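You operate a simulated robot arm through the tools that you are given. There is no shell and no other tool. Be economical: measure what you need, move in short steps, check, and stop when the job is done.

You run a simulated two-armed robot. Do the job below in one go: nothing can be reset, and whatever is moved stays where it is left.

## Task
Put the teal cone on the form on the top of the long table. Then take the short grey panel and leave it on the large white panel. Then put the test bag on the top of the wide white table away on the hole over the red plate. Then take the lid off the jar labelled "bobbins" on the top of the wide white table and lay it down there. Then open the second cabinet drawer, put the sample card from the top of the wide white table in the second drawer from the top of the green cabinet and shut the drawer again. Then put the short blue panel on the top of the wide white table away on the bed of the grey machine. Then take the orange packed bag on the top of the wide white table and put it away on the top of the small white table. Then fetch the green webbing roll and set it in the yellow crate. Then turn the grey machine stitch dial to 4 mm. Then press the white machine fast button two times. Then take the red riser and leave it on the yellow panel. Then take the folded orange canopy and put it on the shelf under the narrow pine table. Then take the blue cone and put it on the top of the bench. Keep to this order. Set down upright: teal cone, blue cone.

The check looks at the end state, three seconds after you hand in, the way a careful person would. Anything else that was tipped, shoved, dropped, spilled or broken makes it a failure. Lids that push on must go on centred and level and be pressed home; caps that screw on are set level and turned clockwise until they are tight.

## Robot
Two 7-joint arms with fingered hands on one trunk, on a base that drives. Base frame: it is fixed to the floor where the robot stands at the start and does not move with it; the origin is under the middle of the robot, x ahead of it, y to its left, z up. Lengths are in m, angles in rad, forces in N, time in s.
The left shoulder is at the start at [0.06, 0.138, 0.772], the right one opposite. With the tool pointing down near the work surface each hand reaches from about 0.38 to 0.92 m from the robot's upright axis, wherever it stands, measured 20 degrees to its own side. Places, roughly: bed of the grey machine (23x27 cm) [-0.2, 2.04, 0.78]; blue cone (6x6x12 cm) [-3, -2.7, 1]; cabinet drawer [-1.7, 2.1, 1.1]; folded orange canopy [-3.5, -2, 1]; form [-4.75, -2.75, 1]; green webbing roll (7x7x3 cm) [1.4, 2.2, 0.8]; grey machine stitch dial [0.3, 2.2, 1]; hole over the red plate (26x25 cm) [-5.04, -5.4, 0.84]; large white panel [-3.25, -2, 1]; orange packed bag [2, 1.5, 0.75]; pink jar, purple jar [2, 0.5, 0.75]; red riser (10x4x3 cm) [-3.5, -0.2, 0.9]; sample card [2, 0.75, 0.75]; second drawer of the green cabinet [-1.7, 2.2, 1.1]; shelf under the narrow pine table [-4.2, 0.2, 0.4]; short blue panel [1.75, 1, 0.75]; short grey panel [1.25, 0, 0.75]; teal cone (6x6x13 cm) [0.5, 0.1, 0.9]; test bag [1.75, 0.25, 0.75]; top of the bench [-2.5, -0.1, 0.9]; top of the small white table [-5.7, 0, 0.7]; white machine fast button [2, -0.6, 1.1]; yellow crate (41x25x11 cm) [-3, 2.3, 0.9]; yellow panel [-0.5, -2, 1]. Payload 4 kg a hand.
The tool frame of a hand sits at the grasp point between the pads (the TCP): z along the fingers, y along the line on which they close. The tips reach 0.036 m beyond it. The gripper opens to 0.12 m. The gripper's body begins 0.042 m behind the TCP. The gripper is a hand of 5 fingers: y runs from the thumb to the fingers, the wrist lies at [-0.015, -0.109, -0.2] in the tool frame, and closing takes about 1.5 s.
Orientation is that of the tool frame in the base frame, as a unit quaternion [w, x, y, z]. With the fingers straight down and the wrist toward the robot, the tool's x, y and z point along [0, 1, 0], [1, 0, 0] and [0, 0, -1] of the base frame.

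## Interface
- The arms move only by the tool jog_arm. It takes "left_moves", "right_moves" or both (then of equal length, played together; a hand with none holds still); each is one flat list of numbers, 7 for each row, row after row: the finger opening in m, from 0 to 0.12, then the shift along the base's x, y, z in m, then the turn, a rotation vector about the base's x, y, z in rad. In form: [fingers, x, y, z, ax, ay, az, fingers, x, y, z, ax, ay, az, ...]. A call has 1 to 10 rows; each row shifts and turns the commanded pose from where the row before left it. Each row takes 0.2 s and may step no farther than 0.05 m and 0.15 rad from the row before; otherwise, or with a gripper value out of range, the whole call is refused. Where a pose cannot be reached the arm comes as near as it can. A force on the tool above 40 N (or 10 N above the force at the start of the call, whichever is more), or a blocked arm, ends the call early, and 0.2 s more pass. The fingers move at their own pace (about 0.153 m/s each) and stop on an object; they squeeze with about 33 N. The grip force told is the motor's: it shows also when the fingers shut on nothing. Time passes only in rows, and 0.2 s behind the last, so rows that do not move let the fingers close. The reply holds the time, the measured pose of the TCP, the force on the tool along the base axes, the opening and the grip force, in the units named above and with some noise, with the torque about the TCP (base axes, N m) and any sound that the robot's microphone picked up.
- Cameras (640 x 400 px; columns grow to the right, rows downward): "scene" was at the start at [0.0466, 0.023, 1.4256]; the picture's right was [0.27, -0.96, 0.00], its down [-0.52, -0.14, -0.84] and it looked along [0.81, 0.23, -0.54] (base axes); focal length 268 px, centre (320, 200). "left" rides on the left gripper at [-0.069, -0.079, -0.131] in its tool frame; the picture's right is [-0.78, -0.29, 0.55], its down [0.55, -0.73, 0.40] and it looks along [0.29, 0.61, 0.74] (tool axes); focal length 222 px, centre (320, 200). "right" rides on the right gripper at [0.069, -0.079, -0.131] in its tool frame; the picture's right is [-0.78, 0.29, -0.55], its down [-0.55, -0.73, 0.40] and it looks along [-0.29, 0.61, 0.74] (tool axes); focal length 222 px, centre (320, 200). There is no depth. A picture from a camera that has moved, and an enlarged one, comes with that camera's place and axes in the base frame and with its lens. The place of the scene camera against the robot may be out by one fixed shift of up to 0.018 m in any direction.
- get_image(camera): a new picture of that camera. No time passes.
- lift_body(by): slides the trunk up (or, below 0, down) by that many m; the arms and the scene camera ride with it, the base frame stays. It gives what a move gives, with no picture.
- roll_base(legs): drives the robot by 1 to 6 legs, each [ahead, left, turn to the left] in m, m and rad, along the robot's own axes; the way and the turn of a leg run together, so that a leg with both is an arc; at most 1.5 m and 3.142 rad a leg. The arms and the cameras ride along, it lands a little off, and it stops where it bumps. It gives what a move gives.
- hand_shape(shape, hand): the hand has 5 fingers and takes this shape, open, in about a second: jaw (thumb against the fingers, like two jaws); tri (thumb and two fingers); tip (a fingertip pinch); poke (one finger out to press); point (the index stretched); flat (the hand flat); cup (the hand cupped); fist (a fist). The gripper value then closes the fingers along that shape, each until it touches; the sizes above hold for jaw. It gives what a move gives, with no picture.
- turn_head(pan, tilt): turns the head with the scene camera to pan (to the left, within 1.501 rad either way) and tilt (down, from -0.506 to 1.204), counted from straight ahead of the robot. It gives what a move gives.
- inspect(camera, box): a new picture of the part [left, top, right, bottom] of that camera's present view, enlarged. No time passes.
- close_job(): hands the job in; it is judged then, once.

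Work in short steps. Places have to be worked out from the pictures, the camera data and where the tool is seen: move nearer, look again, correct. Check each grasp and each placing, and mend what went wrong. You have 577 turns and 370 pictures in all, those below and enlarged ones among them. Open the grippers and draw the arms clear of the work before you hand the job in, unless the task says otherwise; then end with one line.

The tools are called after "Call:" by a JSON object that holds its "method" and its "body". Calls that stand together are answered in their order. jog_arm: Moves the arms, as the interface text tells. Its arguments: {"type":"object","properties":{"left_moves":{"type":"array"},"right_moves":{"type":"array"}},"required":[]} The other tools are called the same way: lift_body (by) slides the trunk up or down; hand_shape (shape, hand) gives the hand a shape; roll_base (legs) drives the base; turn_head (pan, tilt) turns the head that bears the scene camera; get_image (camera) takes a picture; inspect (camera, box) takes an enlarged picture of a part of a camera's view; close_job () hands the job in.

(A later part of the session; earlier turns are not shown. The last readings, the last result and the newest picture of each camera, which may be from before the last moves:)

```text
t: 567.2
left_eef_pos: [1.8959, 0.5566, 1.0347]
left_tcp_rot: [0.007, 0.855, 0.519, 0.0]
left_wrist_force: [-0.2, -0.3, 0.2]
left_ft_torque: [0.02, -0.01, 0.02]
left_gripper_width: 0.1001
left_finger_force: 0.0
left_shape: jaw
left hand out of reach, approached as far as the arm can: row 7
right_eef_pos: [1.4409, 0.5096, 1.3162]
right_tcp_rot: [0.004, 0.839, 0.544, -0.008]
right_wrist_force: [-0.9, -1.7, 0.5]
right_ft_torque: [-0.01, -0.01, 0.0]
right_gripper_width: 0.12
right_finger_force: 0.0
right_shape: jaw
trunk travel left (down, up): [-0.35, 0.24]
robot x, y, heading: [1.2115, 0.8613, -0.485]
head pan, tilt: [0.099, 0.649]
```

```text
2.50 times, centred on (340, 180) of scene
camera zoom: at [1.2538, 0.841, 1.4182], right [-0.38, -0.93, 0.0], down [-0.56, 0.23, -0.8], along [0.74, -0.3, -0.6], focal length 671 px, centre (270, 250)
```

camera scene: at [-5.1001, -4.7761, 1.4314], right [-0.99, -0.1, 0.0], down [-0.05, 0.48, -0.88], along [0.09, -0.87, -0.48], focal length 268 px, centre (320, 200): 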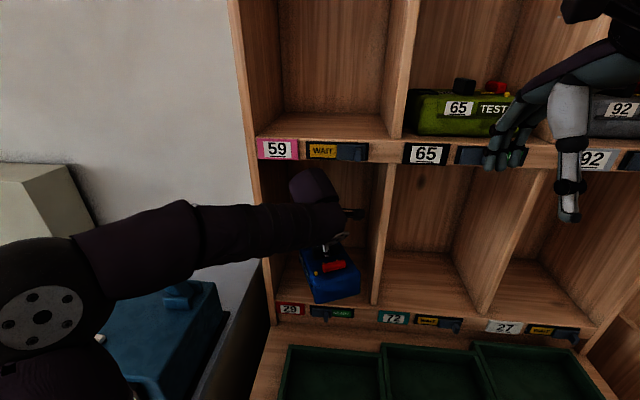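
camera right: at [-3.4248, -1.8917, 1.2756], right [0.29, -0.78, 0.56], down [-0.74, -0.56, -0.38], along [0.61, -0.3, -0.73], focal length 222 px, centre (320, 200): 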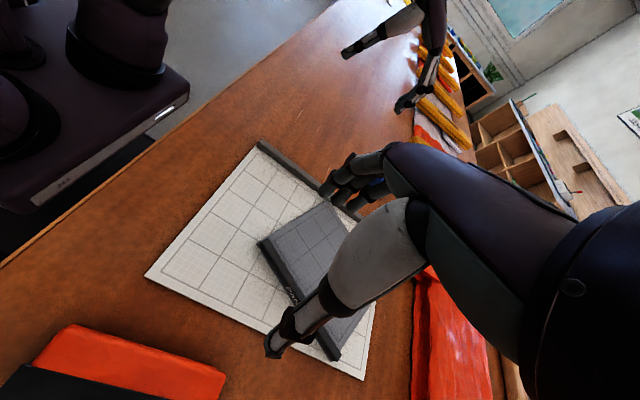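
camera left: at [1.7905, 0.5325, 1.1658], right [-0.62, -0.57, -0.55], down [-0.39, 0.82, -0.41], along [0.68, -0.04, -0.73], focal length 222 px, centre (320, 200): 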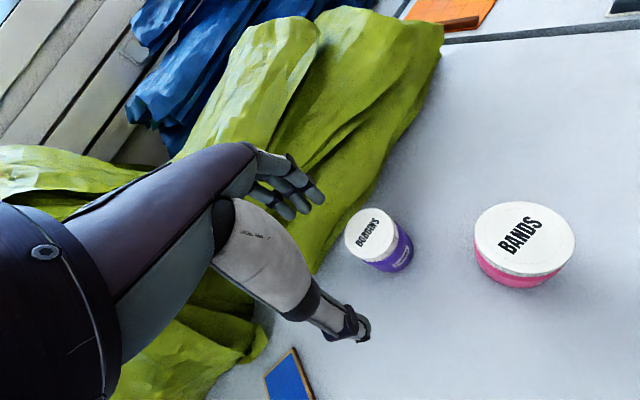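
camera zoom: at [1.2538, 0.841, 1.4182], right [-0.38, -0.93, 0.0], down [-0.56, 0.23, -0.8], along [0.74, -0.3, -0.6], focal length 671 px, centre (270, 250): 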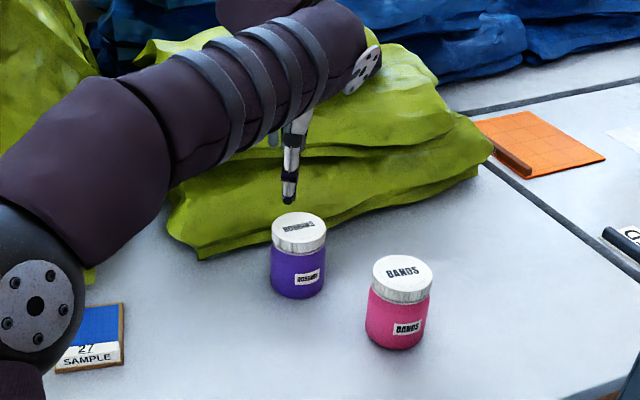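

Refined lid centre: (1.94, 0.519, 0.877). I roll 6 cm closer and then align.

Call:
{"method": "roll_base", "body": {"legs": [[0.06, 0, 0]]}}

Call:
{"method": "jog_arm", "body": {"left_moves": [0.1, 0, 0, -0.03, 0, 0, 0, 0.1, -0.006, -0.008, -0.03, 0, 0, 0]}}

Call:
{"method": "get_image", "body": {"camera": "left"}}

```text
t: 568.1
left_eef_pos: [1.9513, 0.5272, 1.0341]
left_tcp_rot: [0.006, 0.855, 0.518, 0.001]
left_wrist_force: [0.5, -0.6, 0.4]
left_ft_torque: [0.01, 0.04, -0.02]
left_gripper_width: 0.1
left_finger_force: 0.1
left_shape: jaw
right_eef_pos: [1.496, 0.4801, 1.3159]
right_tcp_rot: [0.002, 0.839, 0.544, -0.008]
right_wrist_force: [1.0, 0.4, -0.1]
right_ft_torque: [0.02, 0.03, -0.03]
right_gripper_width: 0.1199
right_finger_force: 0.1
right_shape: jaw
trunk travel left (down, up): [-0.35, 0.24]
robot x, y, heading: [1.2678, 0.8313, -0.486]
head pan, tilt: [0.099, 0.649]
```

```text
t: 568.7
left_eef_pos: [1.9431, 0.5173, 0.9749]
left_tcp_rot: [0.006, 0.855, 0.519, 0.001]
left_wrist_force: [0.1, 0.2, 0.2]
left_ft_torque: [0.03, -0.01, -0.01]
left_gripper_width: 0.1
left_finger_force: 0.1
left_shape: jaw
right_eef_pos: [1.4959, 0.4817, 1.3156]
right_tcp_rot: [0.002, 0.838, 0.545, -0.007]
right_wrist_force: [-0.1, 0.5, -0.4]
right_ft_torque: [0.02, -0.01, 0.0]
right_gripper_width: 0.1199
right_finger_force: 0.1
right_shape: jaw
trunk travel left (down, up): [-0.35, 0.24]
robot x, y, heading: [1.2641, 0.8349, -0.488]
head pan, tilt: [0.099, 0.649]
```

```text
272 pictures are left
camera left: at [1.8385, 0.4947, 1.1058], right [-0.62, -0.57, -0.55], down [-0.4, 0.82, -0.41], along [0.68, -0.04, -0.73], focal length 222 px, centre (320, 200)
```

left: 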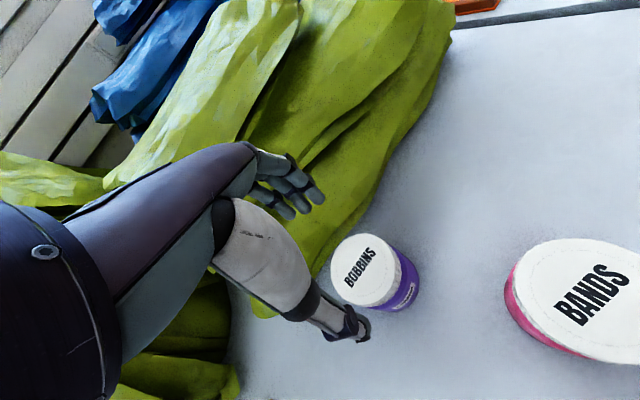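

Aligned. Descend to grip the lid (TCP z≈0.893).

Call:
{"method": "jog_arm", "body": {"left_moves": [0.1, -0.002, 0, -0.03, 0, 0, 0, 0.1, 0, 0, -0.03, 0, 0, 0, 0.1, 0, 0, -0.02, 0, 0, 0]}}

Call:
{"method": "get_image", "body": {"camera": "left"}}

Call:
{"method": "inspect", "body": {"camera": "scene", "box": [260, 100, 400, 220]}}

```text
t: 569.5
left_eef_pos: [1.944, 0.5202, 0.8938]
left_tcp_rot: [0.005, 0.855, 0.519, 0.001]
left_wrist_force: [0.6, -0.4, 0.9]
left_ft_torque: [-0.02, 0.01, -0.02]
left_gripper_width: 0.1001
left_finger_force: 0.1
left_shape: jaw
right_eef_pos: [1.4961, 0.4818, 1.316]
right_tcp_rot: [0.004, 0.839, 0.544, -0.007]
right_wrist_force: [-0.3, 0.4, 0.6]
right_ft_torque: [-0.02, -0.02, 0.04]
right_gripper_width: 0.1201
right_finger_force: 0.1
right_shape: jaw
trunk travel left (down, up): [-0.35, 0.24]
robot x, y, heading: [1.261, 0.8291, -0.491]
head pan, tilt: [0.099, 0.649]
```

```text
271 pictures are left
camera left: at [1.8391, 0.4965, 1.0245], right [-0.62, -0.57, -0.55], down [-0.4, 0.82, -0.41], along [0.68, -0.04, -0.73], focal length 222 px, centre (320, 200)
```

left: 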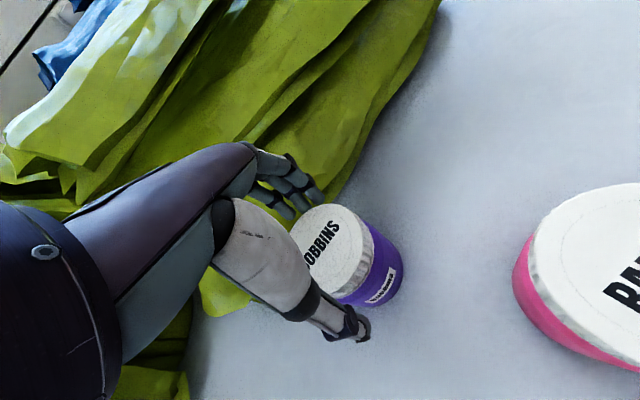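

```text
3.33 times, centred on (330, 160) of scene
camera zoom: at [1.3084, 0.812, 1.4182], right [-0.38, -0.93, 0.0], down [-0.56, 0.23, -0.8], along [0.74, -0.3, -0.6], focal length 894 px, centre (287, 333)
```

zoom: 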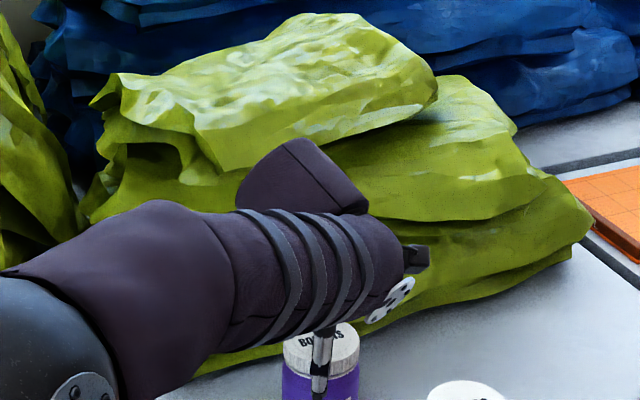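

I raise 5 mm to be sure of gripping only the lid, and close.

Call:
{"method": "jog_arm", "body": {"left_moves": [0.1, -0.006, -0.006, 0.005, 0, 0, 0, 0.06, 0, 0, 0, 0, 0, 0, 0.03, 0, 0, 0, 0, 0, 0, 0.0, 0, 0, 0, 0, 0, 0, 0.0, 0, 0, 0, 0, 0, 0, 0.0, 0, 0, 0, 0, 0, 0]}}

Call:
{"method": "get_image", "body": {"camera": "left"}}

```text
t: 570.9
left_eef_pos: [1.9363, 0.5138, 0.8987]
left_tcp_rot: [0.006, 0.855, 0.519, 0.001]
left_wrist_force: [-0.9, 0.3, -0.5]
left_ft_torque: [-0.04, 0.11, 0.0]
left_gripper_width: 0.0651
left_finger_force: 33.1
left_shape: jaw
right_eef_pos: [1.4958, 0.4804, 1.3167]
right_tcp_rot: [0.003, 0.838, 0.545, -0.008]
right_wrist_force: [-0.1, -0.2, 0.3]
right_ft_torque: [0.01, -0.01, -0.01]
right_gripper_width: 0.12
right_finger_force: 0.1
right_shape: jaw
trunk travel left (down, up): [-0.35, 0.24]
robot x, y, heading: [1.266, 0.8297, -0.492]
head pan, tilt: [0.099, 0.649]
```

```text
269 pictures are left
camera left: at [1.8318, 0.4915, 1.0297], right [-0.62, -0.57, -0.55], down [-0.39, 0.82, -0.41], along [0.68, -0.04, -0.73], focal length 222 px, centre (320, 200)
```

left: 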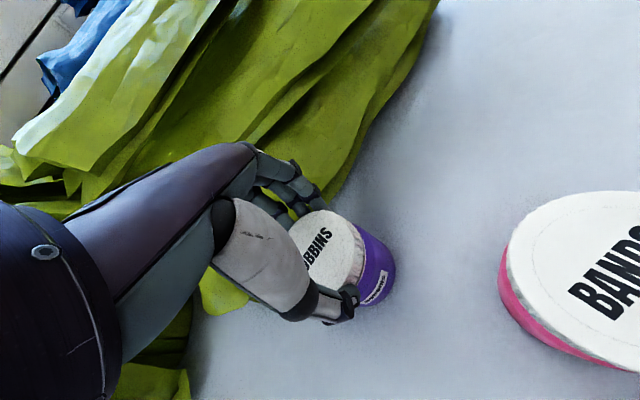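

Lid gripped at 6.5 cm. I test by lifting 8 mm.

Call:
{"method": "jog_arm", "body": {"left_moves": [0.0, 0, 0, 0.004, 0, 0, 0, 0.0, 0, 0, 0.004, 0, 0, 0]}}

Call:
{"method": "get_image", "body": {"camera": "left"}}

```text
t: 571.5
left_eef_pos: [1.9374, 0.514, 0.9077]
left_tcp_rot: [0.005, 0.855, 0.519, 0.001]
left_wrist_force: [0.2, -0.1, -1.7]
left_ft_torque: [-0.03, -0.03, 0.01]
left_gripper_width: 0.0651
left_finger_force: 33.0
left_shape: jaw
right_eef_pos: [1.4965, 0.4813, 1.3175]
right_tcp_rot: [0.002, 0.839, 0.545, -0.007]
right_wrist_force: [0.0, -0.7, 0.3]
right_ft_torque: [-0.02, 0.01, 0.01]
right_gripper_width: 0.1199
right_finger_force: 0.2
right_shape: jaw
trunk travel left (down, up): [-0.35, 0.24]
robot x, y, heading: [1.2627, 0.8293, -0.486]
head pan, tilt: [0.099, 0.649]
```

```text
268 pictures are left
camera left: at [1.8319, 0.4913, 1.0383], right [-0.62, -0.57, -0.55], down [-0.4, 0.82, -0.41], along [0.68, -0.04, -0.73], focal length 222 px, centre (320, 200)
```

left: 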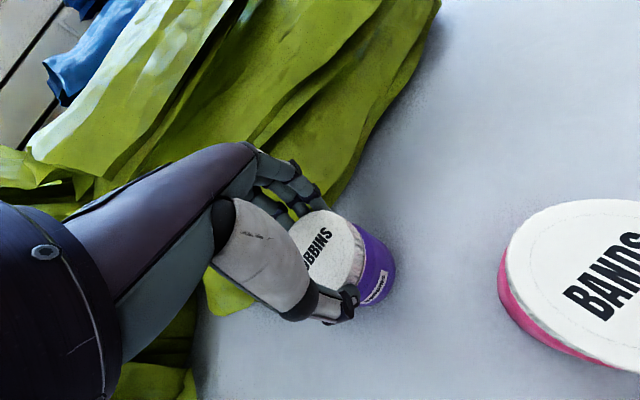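

The jar comes up with the lid: it's a screw lid. I set it back, press lightly for friction and twist counter-clockwise.

Call:
{"method": "jog_arm", "body": {"left_moves": [0.0, 0, 0, -0.004, 0, 0, 0, 0.0, 0, 0, -0.006, 0, 0, 0, 0.0, 0, 0, -0.002, 0, 0, 0]}}

Call:
{"method": "jog_arm", "body": {"left_moves": [0.0, 0, 0, -0.001, 0, 0, 0.1, 0.0, 0, 0, 0, 0, 0, 0.1, 0.0, 0, 0, 0, 0, 0, 0.1]}}

Call:
{"method": "get_image", "body": {"camera": "left"}}

```text
t: 572.3
left_eef_pos: [1.9354, 0.5117, 0.899]
left_tcp_rot: [0.007, 0.855, 0.518, 0.001]
left_wrist_force: [1.1, -1.2, 5.0]
left_ft_torque: [0.02, 0.02, -0.02]
left_gripper_width: 0.065
left_finger_force: 33.2
left_shape: jaw
right_eef_pos: [1.4961, 0.4806, 1.3164]
right_tcp_rot: [0.003, 0.839, 0.544, -0.007]
right_wrist_force: [1.0, 0.3, 0.1]
right_ft_torque: [-0.02, -0.05, 0.0]
right_gripper_width: 0.1198
right_finger_force: 0.1
right_shape: jaw
trunk travel left (down, up): [-0.35, 0.24]
robot x, y, heading: [1.2634, 0.8317, -0.488]
head pan, tilt: [0.099, 0.649]
```

```text
t: 573.1
left_eef_pos: [1.9353, 0.5131, 0.8962]
left_tcp_rot: [0.007, 0.767, 0.642, 0.002]
left_wrist_force: [1.4, 0.7, 13.9]
left_ft_torque: [0.17, 0.1, -0.05]
left_gripper_width: 0.0654
left_finger_force: 32.9
left_shape: jaw
right_eef_pos: [1.4958, 0.4826, 1.3166]
right_tcp_rot: [0.004, 0.839, 0.545, -0.008]
right_wrist_force: [-0.2, 0.0, -0.7]
right_ft_torque: [0.0, 0.01, 0.0]
right_gripper_width: 0.1201
right_finger_force: 0.1
right_shape: jaw
trunk travel left (down, up): [-0.35, 0.24]
robot x, y, heading: [1.2622, 0.8315, -0.487]
head pan, tilt: [0.099, 0.649]
```

```text
267 pictures are left
camera left: at [1.8421, 0.4606, 1.0275], right [-0.42, -0.72, -0.55], down [-0.62, 0.67, -0.41], along [0.66, 0.17, -0.73], focal length 222 px, centre (320, 200)
```

left: 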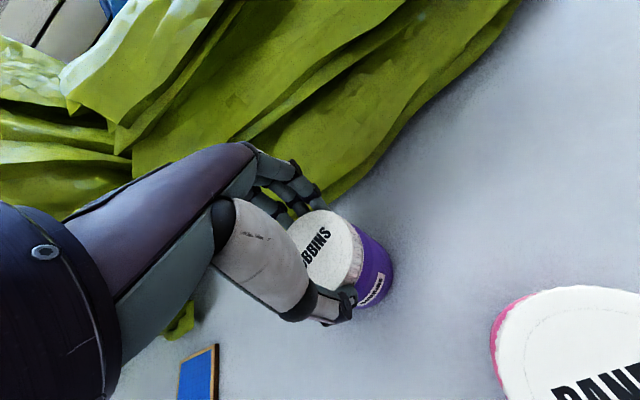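

The jar turned along with the lid. I try once with more downward pressure.

Call:
{"method": "jog_arm", "body": {"left_moves": [0.0, 0, 0, -0.003, 0, 0, 0, 0.0, 0, 0, -0.002, 0, 0, 0]}}

Call:
{"method": "jog_arm", "body": {"left_moves": [0.0, 0, 0, 0, 0, 0, 0.1, 0.0, 0, 0, 0, 0, 0, 0.1, 0.0, 0, 0, 0, 0, 0, 0.1]}}

Call:
{"method": "get_image", "body": {"camera": "left"}}

```text
t: 573.7
left_eef_pos: [1.9354, 0.5127, 0.8948]
left_tcp_rot: [0.008, 0.768, 0.64, 0.003]
left_wrist_force: [4.8, 1.7, 30.5]
left_ft_torque: [0.21, 0.03, -0.02]
left_gripper_width: 0.0665
left_finger_force: 32.7
left_shape: jaw
right_eef_pos: [1.4941, 0.4833, 1.3179]
right_tcp_rot: [0.003, 0.838, 0.545, -0.007]
right_wrist_force: [0.0, 0.6, 1.0]
right_ft_torque: [0.03, 0.02, -0.01]
right_gripper_width: 0.1197
right_finger_force: 0.0
right_shape: jaw
trunk travel left (down, up): [-0.35, 0.24]
robot x, y, heading: [1.2661, 0.8278, -0.488]
head pan, tilt: [0.099, 0.649]
```

```text
t: 574.5
left_eef_pos: [1.9346, 0.5125, 0.894]
left_tcp_rot: [0.009, 0.663, 0.749, 0.003]
left_wrist_force: [4.2, -1.5, 32.9]
left_ft_torque: [0.16, -0.17, -0.31]
left_gripper_width: 0.0666
left_finger_force: 32.8
left_shape: jaw
right_eef_pos: [1.4937, 0.4812, 1.3174]
right_tcp_rot: [0.004, 0.838, 0.545, -0.007]
right_wrist_force: [0.7, 0.9, -0.3]
right_ft_torque: [0.0, 0.04, 0.01]
right_gripper_width: 0.1199
right_finger_force: 0.0
right_shape: jaw
trunk travel left (down, up): [-0.35, 0.24]
robot x, y, heading: [1.2598, 0.8314, -0.488]
head pan, tilt: [0.099, 0.649]
```

```text
266 pictures are left
camera left: at [1.861, 0.4364, 1.0243], right [-0.19, -0.82, -0.55], down [-0.79, 0.45, -0.41], along [0.59, 0.35, -0.73], focal length 222 px, centre (320, 200)
```

left: 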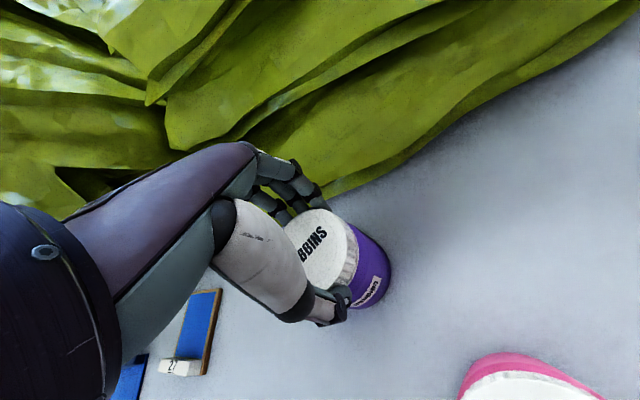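

The jar keeps turning, so I need the second hand. Plan: lift the jar by its lid with the left hand, move to open space, hold the body with the right hand and unscrew. First twist back and lift.

Call:
{"method": "jog_arm", "body": {"left_moves": [0.0, 0, 0, 0.004, 0, 0, -0.1, 0.0, 0, 0, 0.01, 0, 0, -0.1, 0.0, 0, 0, 0.02, 0, 0, -0.1, 0.0, 0, 0, 0.04, 0, 0, -0.1, 0.0, 0, 0, 0.04, 0, 0, -0.1, 0.0, 0, 0, 0.04, 0, 0, 0, 0.0, -0.03, 0.015, 0.02, 0, 0, 0, 0.0, -0.04, 0.02, 0.0, 0, 0, 0]}}

Call:
{"method": "get_image", "body": {"camera": "left"}}

```text
t: 576.3
left_eef_pos: [1.8643, 0.5475, 1.0641]
left_tcp_rot: [0.006, 0.828, 0.561, 0.001]
left_wrist_force: [-1.7, -0.1, -1.4]
left_ft_torque: [-0.05, -0.02, -0.01]
left_gripper_width: 0.0652
left_finger_force: 33.2
left_shape: jaw
right_eef_pos: [1.4954, 0.4819, 1.3164]
right_tcp_rot: [0.003, 0.839, 0.545, -0.008]
right_wrist_force: [-0.4, -0.9, 0.3]
right_ft_torque: [-0.01, -0.01, 0.01]
right_gripper_width: 0.1202
right_finger_force: 0.1
right_shape: jaw
trunk travel left (down, up): [-0.35, 0.24]
robot x, y, heading: [1.263, 0.8294, -0.489]
head pan, tilt: [0.099, 0.649]
```

```text
265 pictures are left
camera left: at [1.7631, 0.5141, 1.1952], right [-0.56, -0.62, -0.55], down [-0.47, 0.78, -0.41], along [0.68, 0.03, -0.73], focal length 222 px, centre (320, 200)
```

left: 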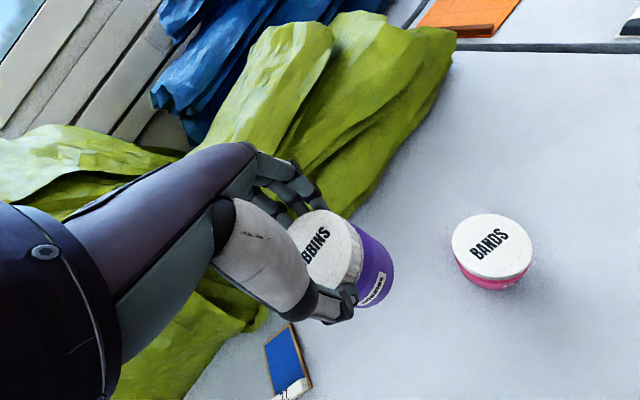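

The jar hangs securely. I back off and turn to face the table squarely, further north.

Call:
{"method": "roll_base", "body": {"legs": [[-0.12, 0, 0], [0, 0, 0.489], [0, 0.2, 0]]}}

Call:
{"method": "turn_head", "body": {"pan": 0, "tilt": 0.6}}

Call:
{"method": "get_image", "body": {"camera": "scene"}}

```text
t: 580.2
left_eef_pos: [1.8248, 1.1228, 1.0647]
left_tcp_rot: [0.006, 0.67, 0.742, 0.003]
left_wrist_force: [-0.1, 0.4, -0.7]
left_ft_torque: [-0.03, 0.02, 0.01]
left_gripper_width: 0.0653
left_finger_force: 32.8
left_shape: jaw
right_eef_pos: [1.5293, 0.8936, 1.3171]
right_tcp_rot: [0.006, 0.684, 0.73, -0.006]
right_wrist_force: [0.1, 0.7, -0.1]
right_ft_torque: [-0.02, 0.01, 0.03]
right_gripper_width: 0.1198
right_finger_force: 0.0
right_shape: jaw
trunk travel left (down, up): [-0.35, 0.24]
robot x, y, heading: [1.159, 1.0965, -0.005]
head pan, tilt: [0.099, 0.649]
```

```text
t: 580.9
left_eef_pos: [1.8245, 1.123, 1.0642]
left_tcp_rot: [0.005, 0.67, 0.742, 0.003]
left_wrist_force: [-0.2, -0.2, -0.1]
left_ft_torque: [0.01, -0.02, 0.02]
left_gripper_width: 0.0655
left_finger_force: 32.9
left_shape: jaw
right_eef_pos: [1.5274, 0.8931, 1.3175]
right_tcp_rot: [0.004, 0.684, 0.73, -0.007]
right_wrist_force: [-0.8, 0.0, -0.6]
right_ft_torque: [0.0, 0.03, 0.0]
right_gripper_width: 0.1197
right_finger_force: 0.1
right_shape: jaw
trunk travel left (down, up): [-0.35, 0.24]
robot x, y, heading: [1.1597, 1.0989, -0.009]
head pan, tilt: [0.0, 0.6]
```

```text
264 pictures are left
camera scene: at [1.2087, 1.0942, 1.4224], right [0.0, -1.0, 0.0], down [-0.57, 0.0, -0.82], along [0.82, 0.0, -0.57], focal length 268 px, centre (320, 200)
```

scene: 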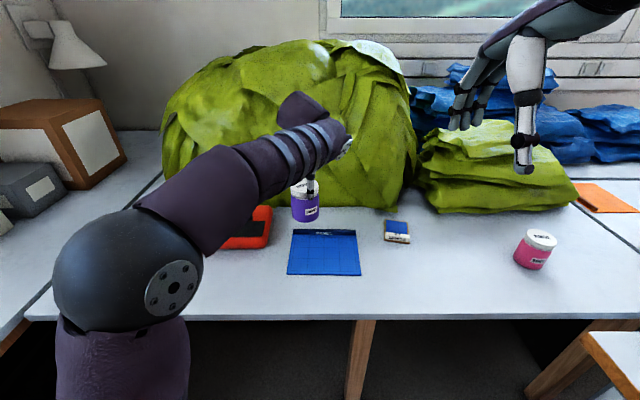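

I bring the jar in front of me at about (1.68, 1.10), raised, and tilt the right hand so its fingers point left to grip the body from the side.

Call:
{"method": "jog_arm", "body": {"left_moves": [0.0, -0.036, -0.006, 0.024, 0, 0, 0, 0.0, -0.036, -0.006, 0.024, 0, 0, 0, 0.0, -0.036, -0.006, 0.024, 0, 0, 0, 0.0, -0.036, -0.006, 0.024, 0, 0, 0, 0.0, 0, 0, 0, 0, 0, 0, 0.0, 0, 0, 0, 0, 0, 0, 0.0, 0, 0, 0, 0, 0, 0, 0.0, 0, 0, 0, 0, 0, 0], "right_moves": [0.12, 0, -0.02, 0, 0.15, 0, 0, 0.12, 0, -0.02, 0, 0.15, 0, 0, 0.12, 0, -0.02, -0.02, 0.15, 0, 0, 0.12, 0, 0, -0.02, 0.15, 0, 0, 0.12, 0, 0, -0.03, 0.15, 0, 0, 0.12, 0, 0, -0.03, 0.15, 0, 0, 0.12, 0, 0, -0.03, 0.15, 0, 0, 0.12, 0, 0, -0.03, 0.15, 0, 0]}}

Call:
{"method": "get_image", "body": {"camera": "scene"}}

Call:
{"method": "get_image", "body": {"camera": "right"}}

```text
t: 582.6
left_eef_pos: [1.6838, 1.0953, 1.1611]
left_tcp_rot: [0.004, 0.67, 0.742, 0.003]
left_wrist_force: [0.7, -0.8, -1.8]
left_ft_torque: [0.02, 0.02, 0.01]
left_gripper_width: 0.0654
left_finger_force: 33.4
left_shape: jaw
right_eef_pos: [1.5287, 0.8313, 1.1593]
right_tcp_rot: [-0.383, 0.566, 0.606, 0.407]
right_wrist_force: [0.8, -0.3, -0.2]
right_ft_torque: [-0.02, 0.01, -0.03]
right_gripper_width: 0.1199
right_finger_force: 0.0
right_shape: jaw
trunk travel left (down, up): [-0.35, 0.24]
robot x, y, heading: [1.1599, 1.0932, -0.006]
head pan, tilt: [0.0, 0.6]
```

```text
263 pictures are left
camera scene: at [1.2088, 1.0938, 1.4225], right [0.0, -1.0, 0.0], down [-0.57, 0.0, -0.82], along [0.82, 0.0, -0.57], focal length 268 px, centre (320, 200)
```

scene: 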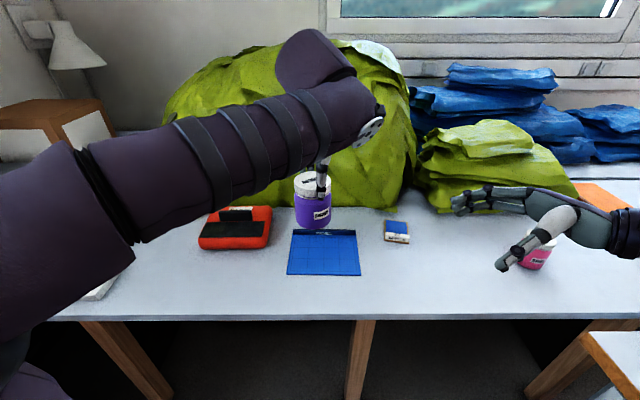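

```text
262 pictures are left
camera right: at [1.4462, 0.734, 1.2662], right [0.34, -0.79, -0.5], down [-0.7, 0.14, -0.7], along [0.63, 0.59, -0.5], focal length 222 px, centre (320, 200)
```

right: 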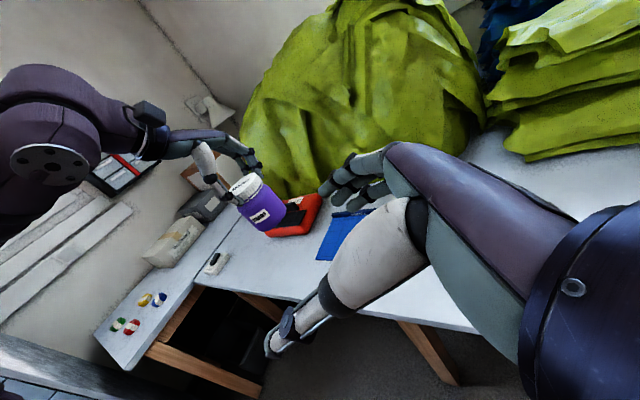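

The jar body is at (1.678, 1.095, 1.086). I bring the right hand to a standoff on its right side.

Call:
{"method": "jog_arm", "body": {"right_moves": [0.12, 0.04, 0.02, -0.01, 0, 0, 0, 0.12, 0.04, 0.02, -0.01, 0, 0, 0, 0.12, 0.04, 0.02, -0.01, 0, 0, 0, 0.12, 0.03, 0.035, -0.01, 0, 0, 0, 0.12, 0, 0.04, -0.014, 0, 0, 0]}}

Call:
{"method": "get_image", "body": {"camera": "right"}}

Call:
{"method": "get_image", "body": {"camera": "left"}}

```text
t: 583.9
left_eef_pos: [1.6833, 1.0964, 1.1603]
left_tcp_rot: [0.005, 0.669, 0.743, 0.003]
left_wrist_force: [-1.3, 0.8, -0.9]
left_ft_torque: [0.0, 0.03, -0.03]
left_gripper_width: 0.0653
left_finger_force: 32.9
left_shape: jaw
right_eef_pos: [1.679, 0.9674, 1.1013]
right_tcp_rot: [-0.382, 0.567, 0.606, 0.407]
right_wrist_force: [-1.0, 0.3, -0.6]
right_ft_torque: [0.0, 0.01, 0.01]
right_gripper_width: 0.1198
right_finger_force: 0.1
right_shape: jaw
trunk travel left (down, up): [-0.35, 0.24]
robot x, y, heading: [1.1614, 1.0985, 0.003]
head pan, tilt: [0.0, 0.6]
```

```text
261 pictures are left
camera right: at [1.5956, 0.8704, 1.2104], right [0.34, -0.79, -0.5], down [-0.7, 0.14, -0.7], along [0.63, 0.59, -0.51], focal length 222 px, centre (320, 200)
```

right: 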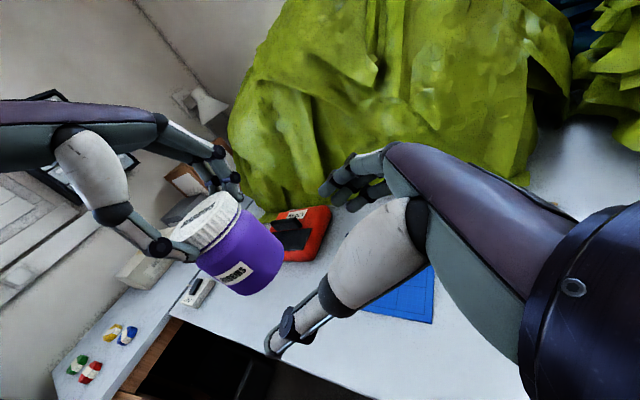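

```text
260 pictures are left
camera left: at [1.6094, 1.0209, 1.2922], right [-0.2, -0.81, -0.55], down [-0.78, 0.47, -0.41], along [0.59, 0.35, -0.73], focal length 222 px, centre (320, 200)
```

left: 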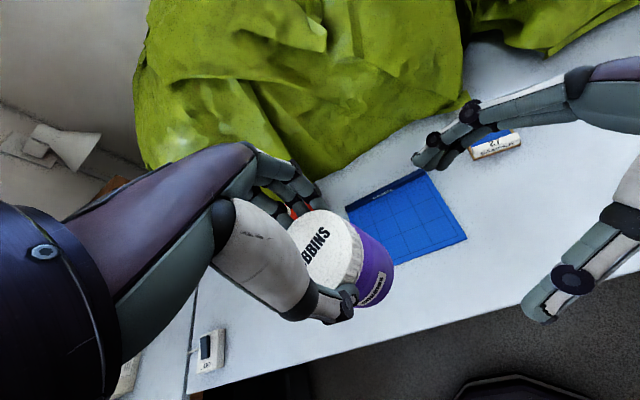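

Well centred; I slide the right hand onto the body.

Call:
{"method": "jog_arm", "body": {"right_moves": [0.12, 0, 0.035, -0.01, 0, 0, 0, 0.12, 0, 0.03, -0.009, 0, 0, 0, 0.12, 0, 0.03, -0.008, 0, 0, 0, 0.12, 0, 0.025, -0.006, 0, 0, 0]}}

Call:
{"method": "get_image", "body": {"camera": "right"}}

Call:
{"method": "get_image", "body": {"camera": "left"}}

```text
t: 584.9
left_eef_pos: [1.6845, 1.0965, 1.1618]
left_tcp_rot: [0.004, 0.671, 0.742, 0.003]
left_wrist_force: [0.2, 0.4, -1.1]
left_ft_torque: [-0.01, 0.01, 0.05]
left_gripper_width: 0.0653
left_finger_force: 32.7
left_shape: jaw
right_eef_pos: [1.6774, 1.0865, 1.0698]
right_tcp_rot: [-0.382, 0.566, 0.607, 0.406]
right_wrist_force: [0.4, -0.1, -0.7]
right_ft_torque: [-0.01, 0.02, -0.01]
right_gripper_width: 0.1199
right_finger_force: 0.0
right_shape: jaw
trunk travel left (down, up): [-0.35, 0.24]
robot x, y, heading: [1.1574, 1.097, -0.004]
head pan, tilt: [0.0, 0.6]
```

```text
259 pictures are left
camera right: at [1.5937, 0.9895, 1.1781], right [0.34, -0.79, -0.5], down [-0.7, 0.14, -0.7], along [0.63, 0.59, -0.51], focal length 222 px, centre (320, 200)
```

right: 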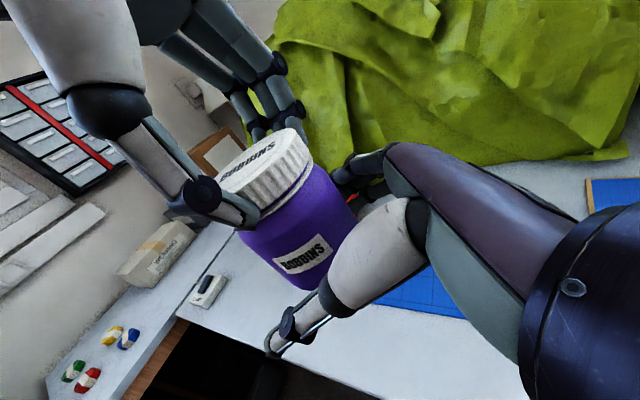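

```text
258 pictures are left
camera left: at [1.6096, 1.0209, 1.2921], right [-0.2, -0.81, -0.55], down [-0.78, 0.47, -0.41], along [0.59, 0.35, -0.73], focal length 222 px, centre (320, 200)
```

left: 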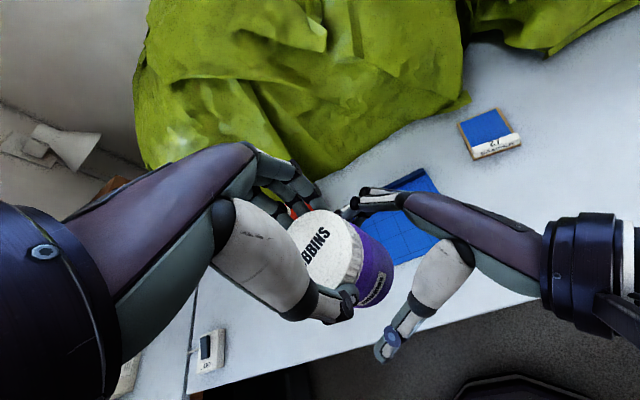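

Both hands are placed. Close the right hand on the body.

Call:
{"method": "jog_arm", "body": {"right_moves": [0.09, 0, 0.006, 0, 0, 0, 0, 0.06, 0, 0, 0, 0, 0, 0, 0.03, 0, 0, 0, 0, 0, 0, 0.0, 0, 0, 0, 0, 0, 0, 0.0, 0, 0, 0, 0, 0, 0, 0.0, 0, 0, 0, 0, 0, 0]}}

Call:
{"method": "get_image", "body": {"camera": "left"}}

Call:
{"method": "get_image", "body": {"camera": "right"}}

```text
t: 586.2
left_eef_pos: [1.6835, 1.097, 1.1611]
left_tcp_rot: [0.004, 0.669, 0.743, 0.003]
left_wrist_force: [-3.3, -1.0, -0.8]
left_ft_torque: [-0.05, 0.41, 0.06]
left_gripper_width: 0.0641
left_finger_force: 32.6
left_shape: jaw
right_eef_pos: [1.6767, 1.0918, 1.0702]
right_tcp_rot: [-0.382, 0.566, 0.607, 0.407]
right_wrist_force: [2.8, 1.3, 0.8]
right_ft_torque: [-0.02, -0.07, -0.08]
right_gripper_width: 0.0716
right_finger_force: 33.2
right_shape: jaw
trunk travel left (down, up): [-0.35, 0.24]
robot x, y, heading: [1.159, 1.0957, -0.007]
head pan, tilt: [0.0, 0.6]
```

```text
257 pictures are left
camera left: at [1.6094, 1.0206, 1.2921], right [-0.2, -0.81, -0.55], down [-0.78, 0.47, -0.41], along [0.59, 0.35, -0.73], focal length 222 px, centre (320, 200)
```

left: 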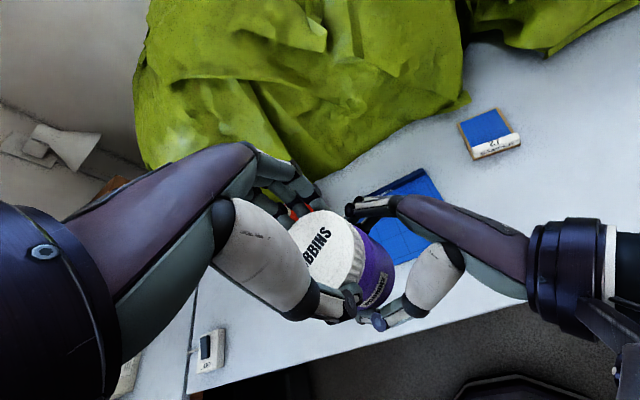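

```text
256 pictures are left
camera right: at [1.5939, 0.9956, 1.1781], right [0.34, -0.79, -0.5], down [-0.7, 0.14, -0.7], along [0.63, 0.59, -0.51], focal length 222 px, centre (320, 200)
```

right: 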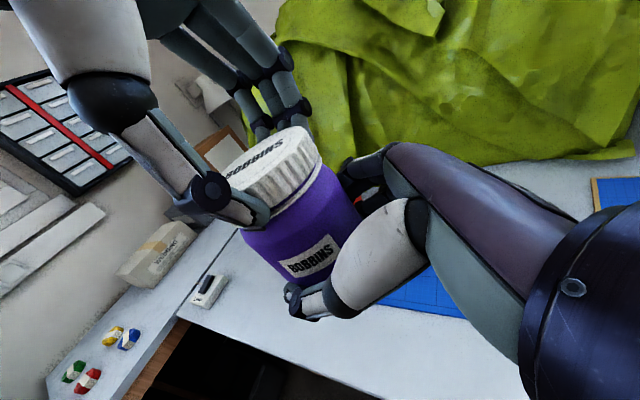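

Jar body is firm in the right hand. I try an upward pull of the lid first (in case it only pushes on).

Call:
{"method": "jog_arm", "body": {"left_moves": [0.0, 0, 0, 0.003, 0, 0, 0, 0.0, 0, 0, 0.003, 0, 0, 0]}}

Call:
{"method": "get_image", "body": {"camera": "right"}}

```text
t: 586.9
left_eef_pos: [1.6832, 1.0979, 1.1659]
left_tcp_rot: [0.004, 0.67, 0.743, 0.002]
left_wrist_force: [0.6, 1.1, -10.6]
left_ft_torque: [-0.06, 0.25, 0.0]
left_gripper_width: 0.0641
left_finger_force: 33.1
left_shape: jaw
right_eef_pos: [1.6765, 1.0922, 1.0713]
right_tcp_rot: [-0.383, 0.566, 0.606, 0.407]
right_wrist_force: [0.1, -1.9, 8.8]
right_ft_torque: [0.19, -0.33, -0.03]
right_gripper_width: 0.0716
right_finger_force: 33.2
right_shape: jaw
trunk travel left (down, up): [-0.35, 0.24]
robot x, y, heading: [1.1601, 1.0987, -0.003]
head pan, tilt: [0.0, 0.6]
```

```text
255 pictures are left
camera right: at [1.5937, 0.9957, 1.1792], right [0.34, -0.79, -0.5], down [-0.7, 0.14, -0.7], along [0.63, 0.59, -0.5], focal length 222 px, centre (320, 200)
```

right: 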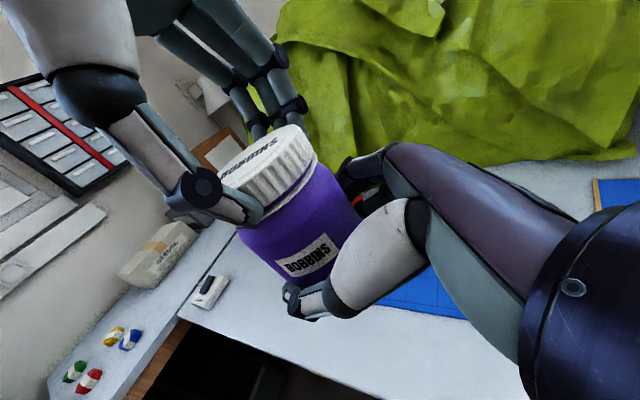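

It resists; I return and twist counter-clockwise.

Call:
{"method": "jog_arm", "body": {"left_moves": [0.0, 0, 0, -0.004, 0, 0, 0, 0.0, 0, 0, 0, 0, 0, 0.1, 0.0, 0, 0, 0, 0, 0, 0.1, 0.0, 0, 0, 0, 0, 0, 0.1]}}

Call:
{"method": "get_image", "body": {"camera": "right"}}

Call:
{"method": "get_image", "body": {"camera": "left"}}

```text
t: 587.9
left_eef_pos: [1.6824, 1.0973, 1.1634]
left_tcp_rot: [0.006, 0.55, 0.835, 0.004]
left_wrist_force: [5.4, 0.0, -2.7]
left_ft_torque: [-0.02, -0.28, -0.12]
left_gripper_width: 0.0653
left_finger_force: 32.7
left_shape: jaw
right_eef_pos: [1.6767, 1.0929, 1.0691]
right_tcp_rot: [-0.382, 0.567, 0.606, 0.407]
right_wrist_force: [-5.5, -0.3, 2.9]
right_ft_torque: [0.04, -0.25, 0.16]
right_gripper_width: 0.071
right_finger_force: 33.8
right_shape: jaw
trunk travel left (down, up): [-0.35, 0.24]
robot x, y, heading: [1.1593, 1.0984, -0.003]
head pan, tilt: [0.0, 0.6]
```

```text
254 pictures are left
camera right: at [1.5938, 0.9957, 1.1779], right [0.34, -0.79, -0.5], down [-0.7, 0.14, -0.7], along [0.63, 0.59, -0.51], focal length 222 px, centre (320, 200)
```

right: 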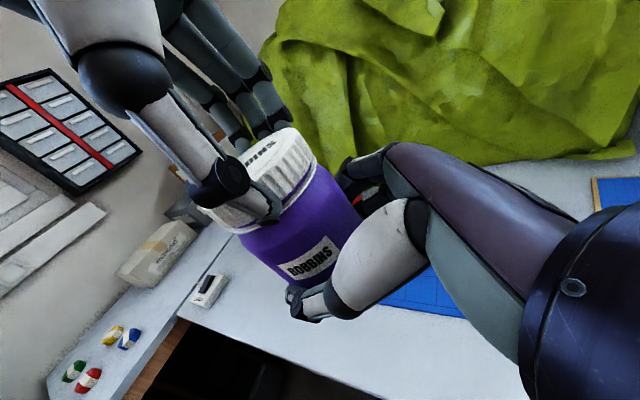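

```text
253 pictures are left
camera left: at [1.6335, 1.0037, 1.2932], right [0.05, -0.84, -0.55], down [-0.89, 0.22, -0.41], along [0.46, 0.5, -0.73], focal length 222 px, centre (320, 200)
```

left: 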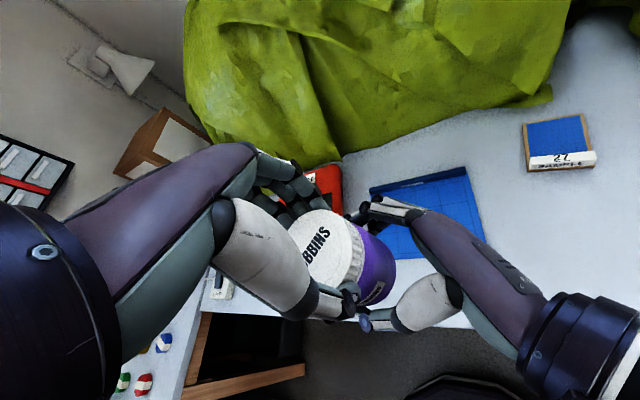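

The lid turns relative to the jar now. Continue twisting.

Call:
{"method": "jog_arm", "body": {"left_moves": [0.0, 0, 0, 0.001, 0, 0, 0.12, 0.0, 0, 0, 0, 0, 0, 0.12, 0.0, 0, 0, 0, 0, 0, 0.12, 0.0, 0, 0, 0, 0, 0, 0.12]}}

Call:
{"method": "get_image", "body": {"camera": "right"}}

```text
t: 588.9
left_eef_pos: [1.681, 1.0978, 1.1625]
left_tcp_rot: [0.003, 0.336, 0.942, 0.004]
left_wrist_force: [8.9, 2.1, -4.4]
left_ft_torque: [0.09, -0.5, -0.11]
left_gripper_width: 0.0659
left_finger_force: 33.1
left_shape: jaw
right_eef_pos: [1.6785, 1.094, 1.0696]
right_tcp_rot: [-0.382, 0.567, 0.607, 0.406]
right_wrist_force: [-8.4, -1.5, 4.0]
right_ft_torque: [0.09, -0.36, 0.16]
right_gripper_width: 0.07
right_finger_force: 33.6
right_shape: jaw
trunk travel left (down, up): [-0.35, 0.24]
robot x, y, heading: [1.1614, 1.0982, -0.003]
head pan, tilt: [0.0, 0.6]
```

```text
252 pictures are left
camera right: at [1.5939, 0.9954, 1.1782], right [0.34, -0.79, -0.5], down [-0.7, 0.14, -0.7], along [0.63, 0.59, -0.51], focal length 222 px, centre (320, 200)
```

right: 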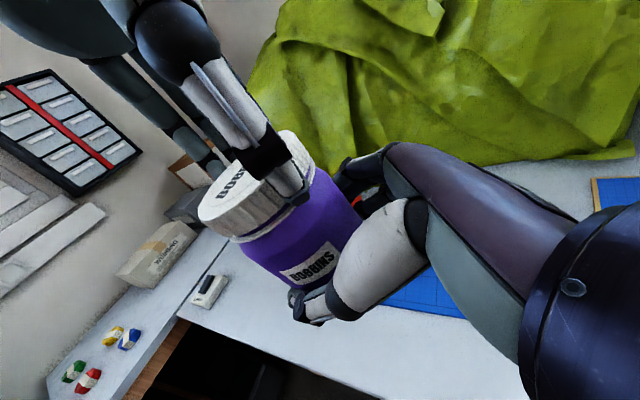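

About 0.8 rad turned and a gap shows below the lid. I try a gentle pull up while turning slightly more.

Call:
{"method": "jog_arm", "body": {"left_moves": [0.0, 0, 0, 0.003, 0, 0, 0.1, 0.0, 0, 0, 0.003, 0, 0, 0.1, 0.0, 0, 0, 0.003, 0, 0, 0]}}

Call:
{"method": "get_image", "body": {"camera": "right"}}

```text
t: 589.6
left_eef_pos: [1.6799, 1.0978, 1.1715]
left_tcp_rot: [0.003, 0.24, 0.971, 0.005]
left_wrist_force: [6.4, 4.2, -12.5]
left_ft_torque: [0.17, -0.43, -0.06]
left_gripper_width: 0.0659
left_finger_force: 33.3
left_shape: jaw
right_eef_pos: [1.6765, 1.0924, 1.0722]
right_tcp_rot: [-0.382, 0.566, 0.606, 0.408]
right_wrist_force: [-6.0, -4.0, 10.4]
right_ft_torque: [0.33, -0.22, 0.12]
right_gripper_width: 0.0665
right_finger_force: 32.7
right_shape: jaw
trunk travel left (down, up): [-0.35, 0.24]
robot x, y, heading: [1.1632, 1.0957, -0.003]
head pan, tilt: [0.0, 0.6]
```

```text
251 pictures are left
camera right: at [1.5939, 0.9955, 1.1789], right [0.34, -0.79, -0.5], down [-0.7, 0.14, -0.7], along [0.63, 0.59, -0.51], focal length 222 px, centre (320, 200)
```

right: 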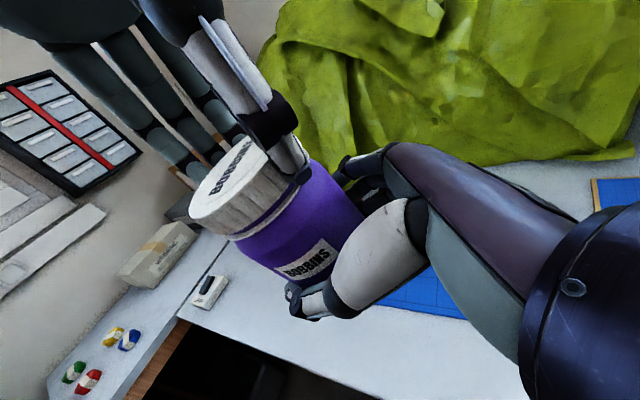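

Still engaged. I ease down, release the left hand, rotate it back and regrip the lid.

Call:
{"method": "jog_arm", "body": {"left_moves": [0.0, 0, 0, -0.006, 0, 0, 0, 0.09, 0, 0, 0.0, 0, 0, 0, 0.1, 0, 0, 0, 0, 0, 0, 0.1, 0, 0, 0, 0, 0, -0.15, 0.1, 0, 0, 0, 0, 0, -0.15, 0.1, 0, 0, 0, 0, 0, -0.15, 0.1, 0, 0, 0, 0, 0, -0.15, 0.1, 0, 0, 0, 0, 0, -0.15, 0.1, 0, 0, 0, 0, 0, -0.15, 0.1, 0, 0, 0, 0, 0, -0.15]}}

Call:
{"method": "get_image", "body": {"camera": "left"}}

Call:
{"method": "get_image", "body": {"camera": "right"}}

```text
t: 591.9
left_eef_pos: [1.6819, 1.0981, 1.166]
left_tcp_rot: [0.005, 0.696, 0.718, 0.004]
left_wrist_force: [-0.1, -0.3, -0.2]
left_ft_torque: [-0.03, -0.01, -0.03]
left_gripper_width: 0.0999
left_finger_force: 0.1
left_shape: jaw
right_eef_pos: [1.6768, 1.091, 1.0703]
right_tcp_rot: [-0.382, 0.567, 0.606, 0.407]
right_wrist_force: [-0.3, 0.0, -1.3]
right_ft_torque: [0.01, -0.03, 0.02]
right_gripper_width: 0.0678
right_finger_force: 33.0
right_shape: jaw
trunk travel left (down, up): [-0.35, 0.24]
robot x, y, heading: [1.1551, 1.0938, -0.003]
head pan, tilt: [0.0, 0.6]
```

```text
250 pictures are left
camera left: at [1.602, 1.0277, 1.2965], right [-0.26, -0.8, -0.55], down [-0.75, 0.53, -0.41], along [0.61, 0.3, -0.73], focal length 222 px, centre (320, 200)
```

left: 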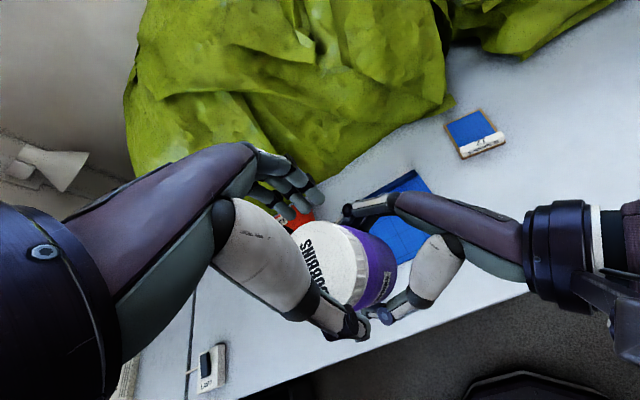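

```text
249 pictures are left
camera right: at [1.5939, 0.9958, 1.1781], right [0.34, -0.79, -0.5], down [-0.7, 0.14, -0.7], along [0.63, 0.59, -0.51], focal length 222 px, centre (320, 200)
```

right: 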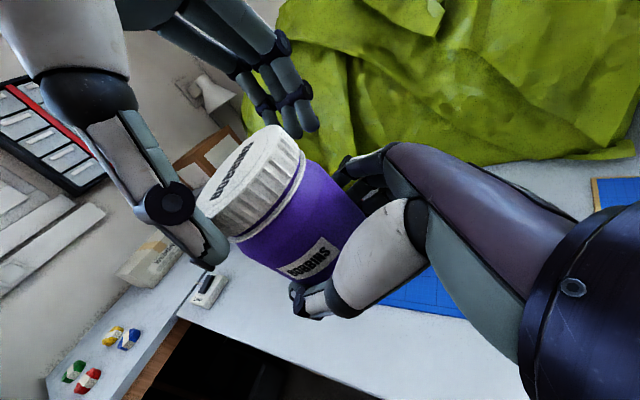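

Regrip further back and twist again.

Call:
{"method": "jog_arm", "body": {"left_moves": [0.1, 0, 0, 0, 0, 0, -0.15, 0.1, 0, 0, 0, 0, 0, -0.15, 0.06, 0, 0, 0, 0, 0, 0, 0.0, 0, 0, 0, 0, 0, 0, 0.0, 0, 0, 0, 0, 0, 0, 0.0, 0, 0, 0, 0, 0, 0]}}

Call:
{"method": "jog_arm", "body": {"left_moves": [0.0, 0, 0, 0.0005, 0, 0, 0.13, 0.0, 0, 0, 0.0005, 0, 0, 0.13, 0.0, 0, 0, 0.0005, 0, 0, 0.13, 0.0, 0, 0, 0.0005, 0, 0, 0.13, 0.0, 0, 0, 0.0005, 0, 0, 0.13, 0.0, 0, 0, 0.0005, 0, 0, 0.13, 0.0, 0, 0, 0.0005, 0, 0, 0.13, 0.0, 0, 0, 0.0005, 0, 0, 0.13, 0.0, 0, 0, 0.0005, 0, 0, 0.13, 0.0, 0, 0, 0.0005, 0, 0, 0.13]}}

Call:
{"method": "get_image", "body": {"camera": "right"}}

```text
t: 593.2
left_eef_pos: [1.6823, 1.0985, 1.1665]
left_tcp_rot: [0.005, 0.794, 0.608, 0.001]
left_wrist_force: [-6.5, 0.0, 1.4]
left_ft_torque: [0.04, 0.36, 0.02]
left_gripper_width: 0.0632
left_finger_force: 33.0
left_shape: jaw
right_eef_pos: [1.6762, 1.0922, 1.0701]
right_tcp_rot: [-0.382, 0.567, 0.606, 0.407]
right_wrist_force: [6.3, 1.0, -2.8]
right_ft_torque: [0.01, 0.29, -0.06]
right_gripper_width: 0.0696
right_finger_force: 33.0
right_shape: jaw
trunk travel left (down, up): [-0.35, 0.24]
robot x, y, heading: [1.1607, 1.0959, -0.001]
head pan, tilt: [0.0, 0.6]
```

```text
t: 595.5
left_eef_pos: [1.6825, 1.0972, 1.1718]
left_tcp_rot: [0.003, 0.264, 0.964, 0.004]
left_wrist_force: [6.3, 2.6, -11.8]
left_ft_torque: [-0.12, -0.26, -0.08]
left_gripper_width: 0.064
left_finger_force: 33.1
left_shape: jaw
right_eef_pos: [1.6771, 1.0929, 1.0708]
right_tcp_rot: [-0.383, 0.566, 0.607, 0.406]
right_wrist_force: [-5.6, -2.3, 11.5]
right_ft_torque: [0.38, -0.36, 0.13]
right_gripper_width: 0.0673
right_finger_force: 32.4
right_shape: jaw
trunk travel left (down, up): [-0.35, 0.24]
robot x, y, heading: [1.1573, 1.0875, -0.002]
head pan, tilt: [0.0, 0.6]
```

```text
248 pictures are left
camera right: at [1.594, 0.9954, 1.1786], right [0.34, -0.79, -0.5], down [-0.7, 0.14, -0.7], along [0.63, 0.59, -0.51], focal length 222 px, centre (320, 200)
```

right: 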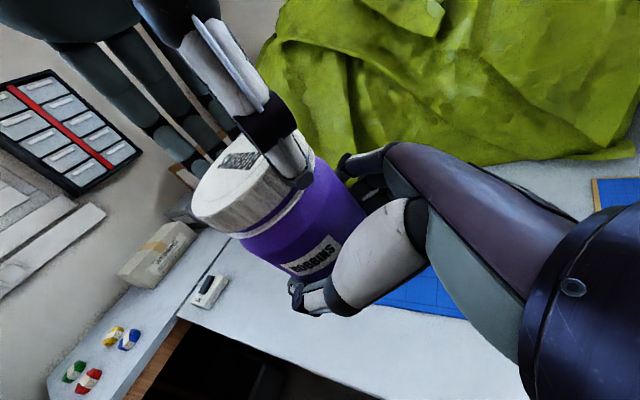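

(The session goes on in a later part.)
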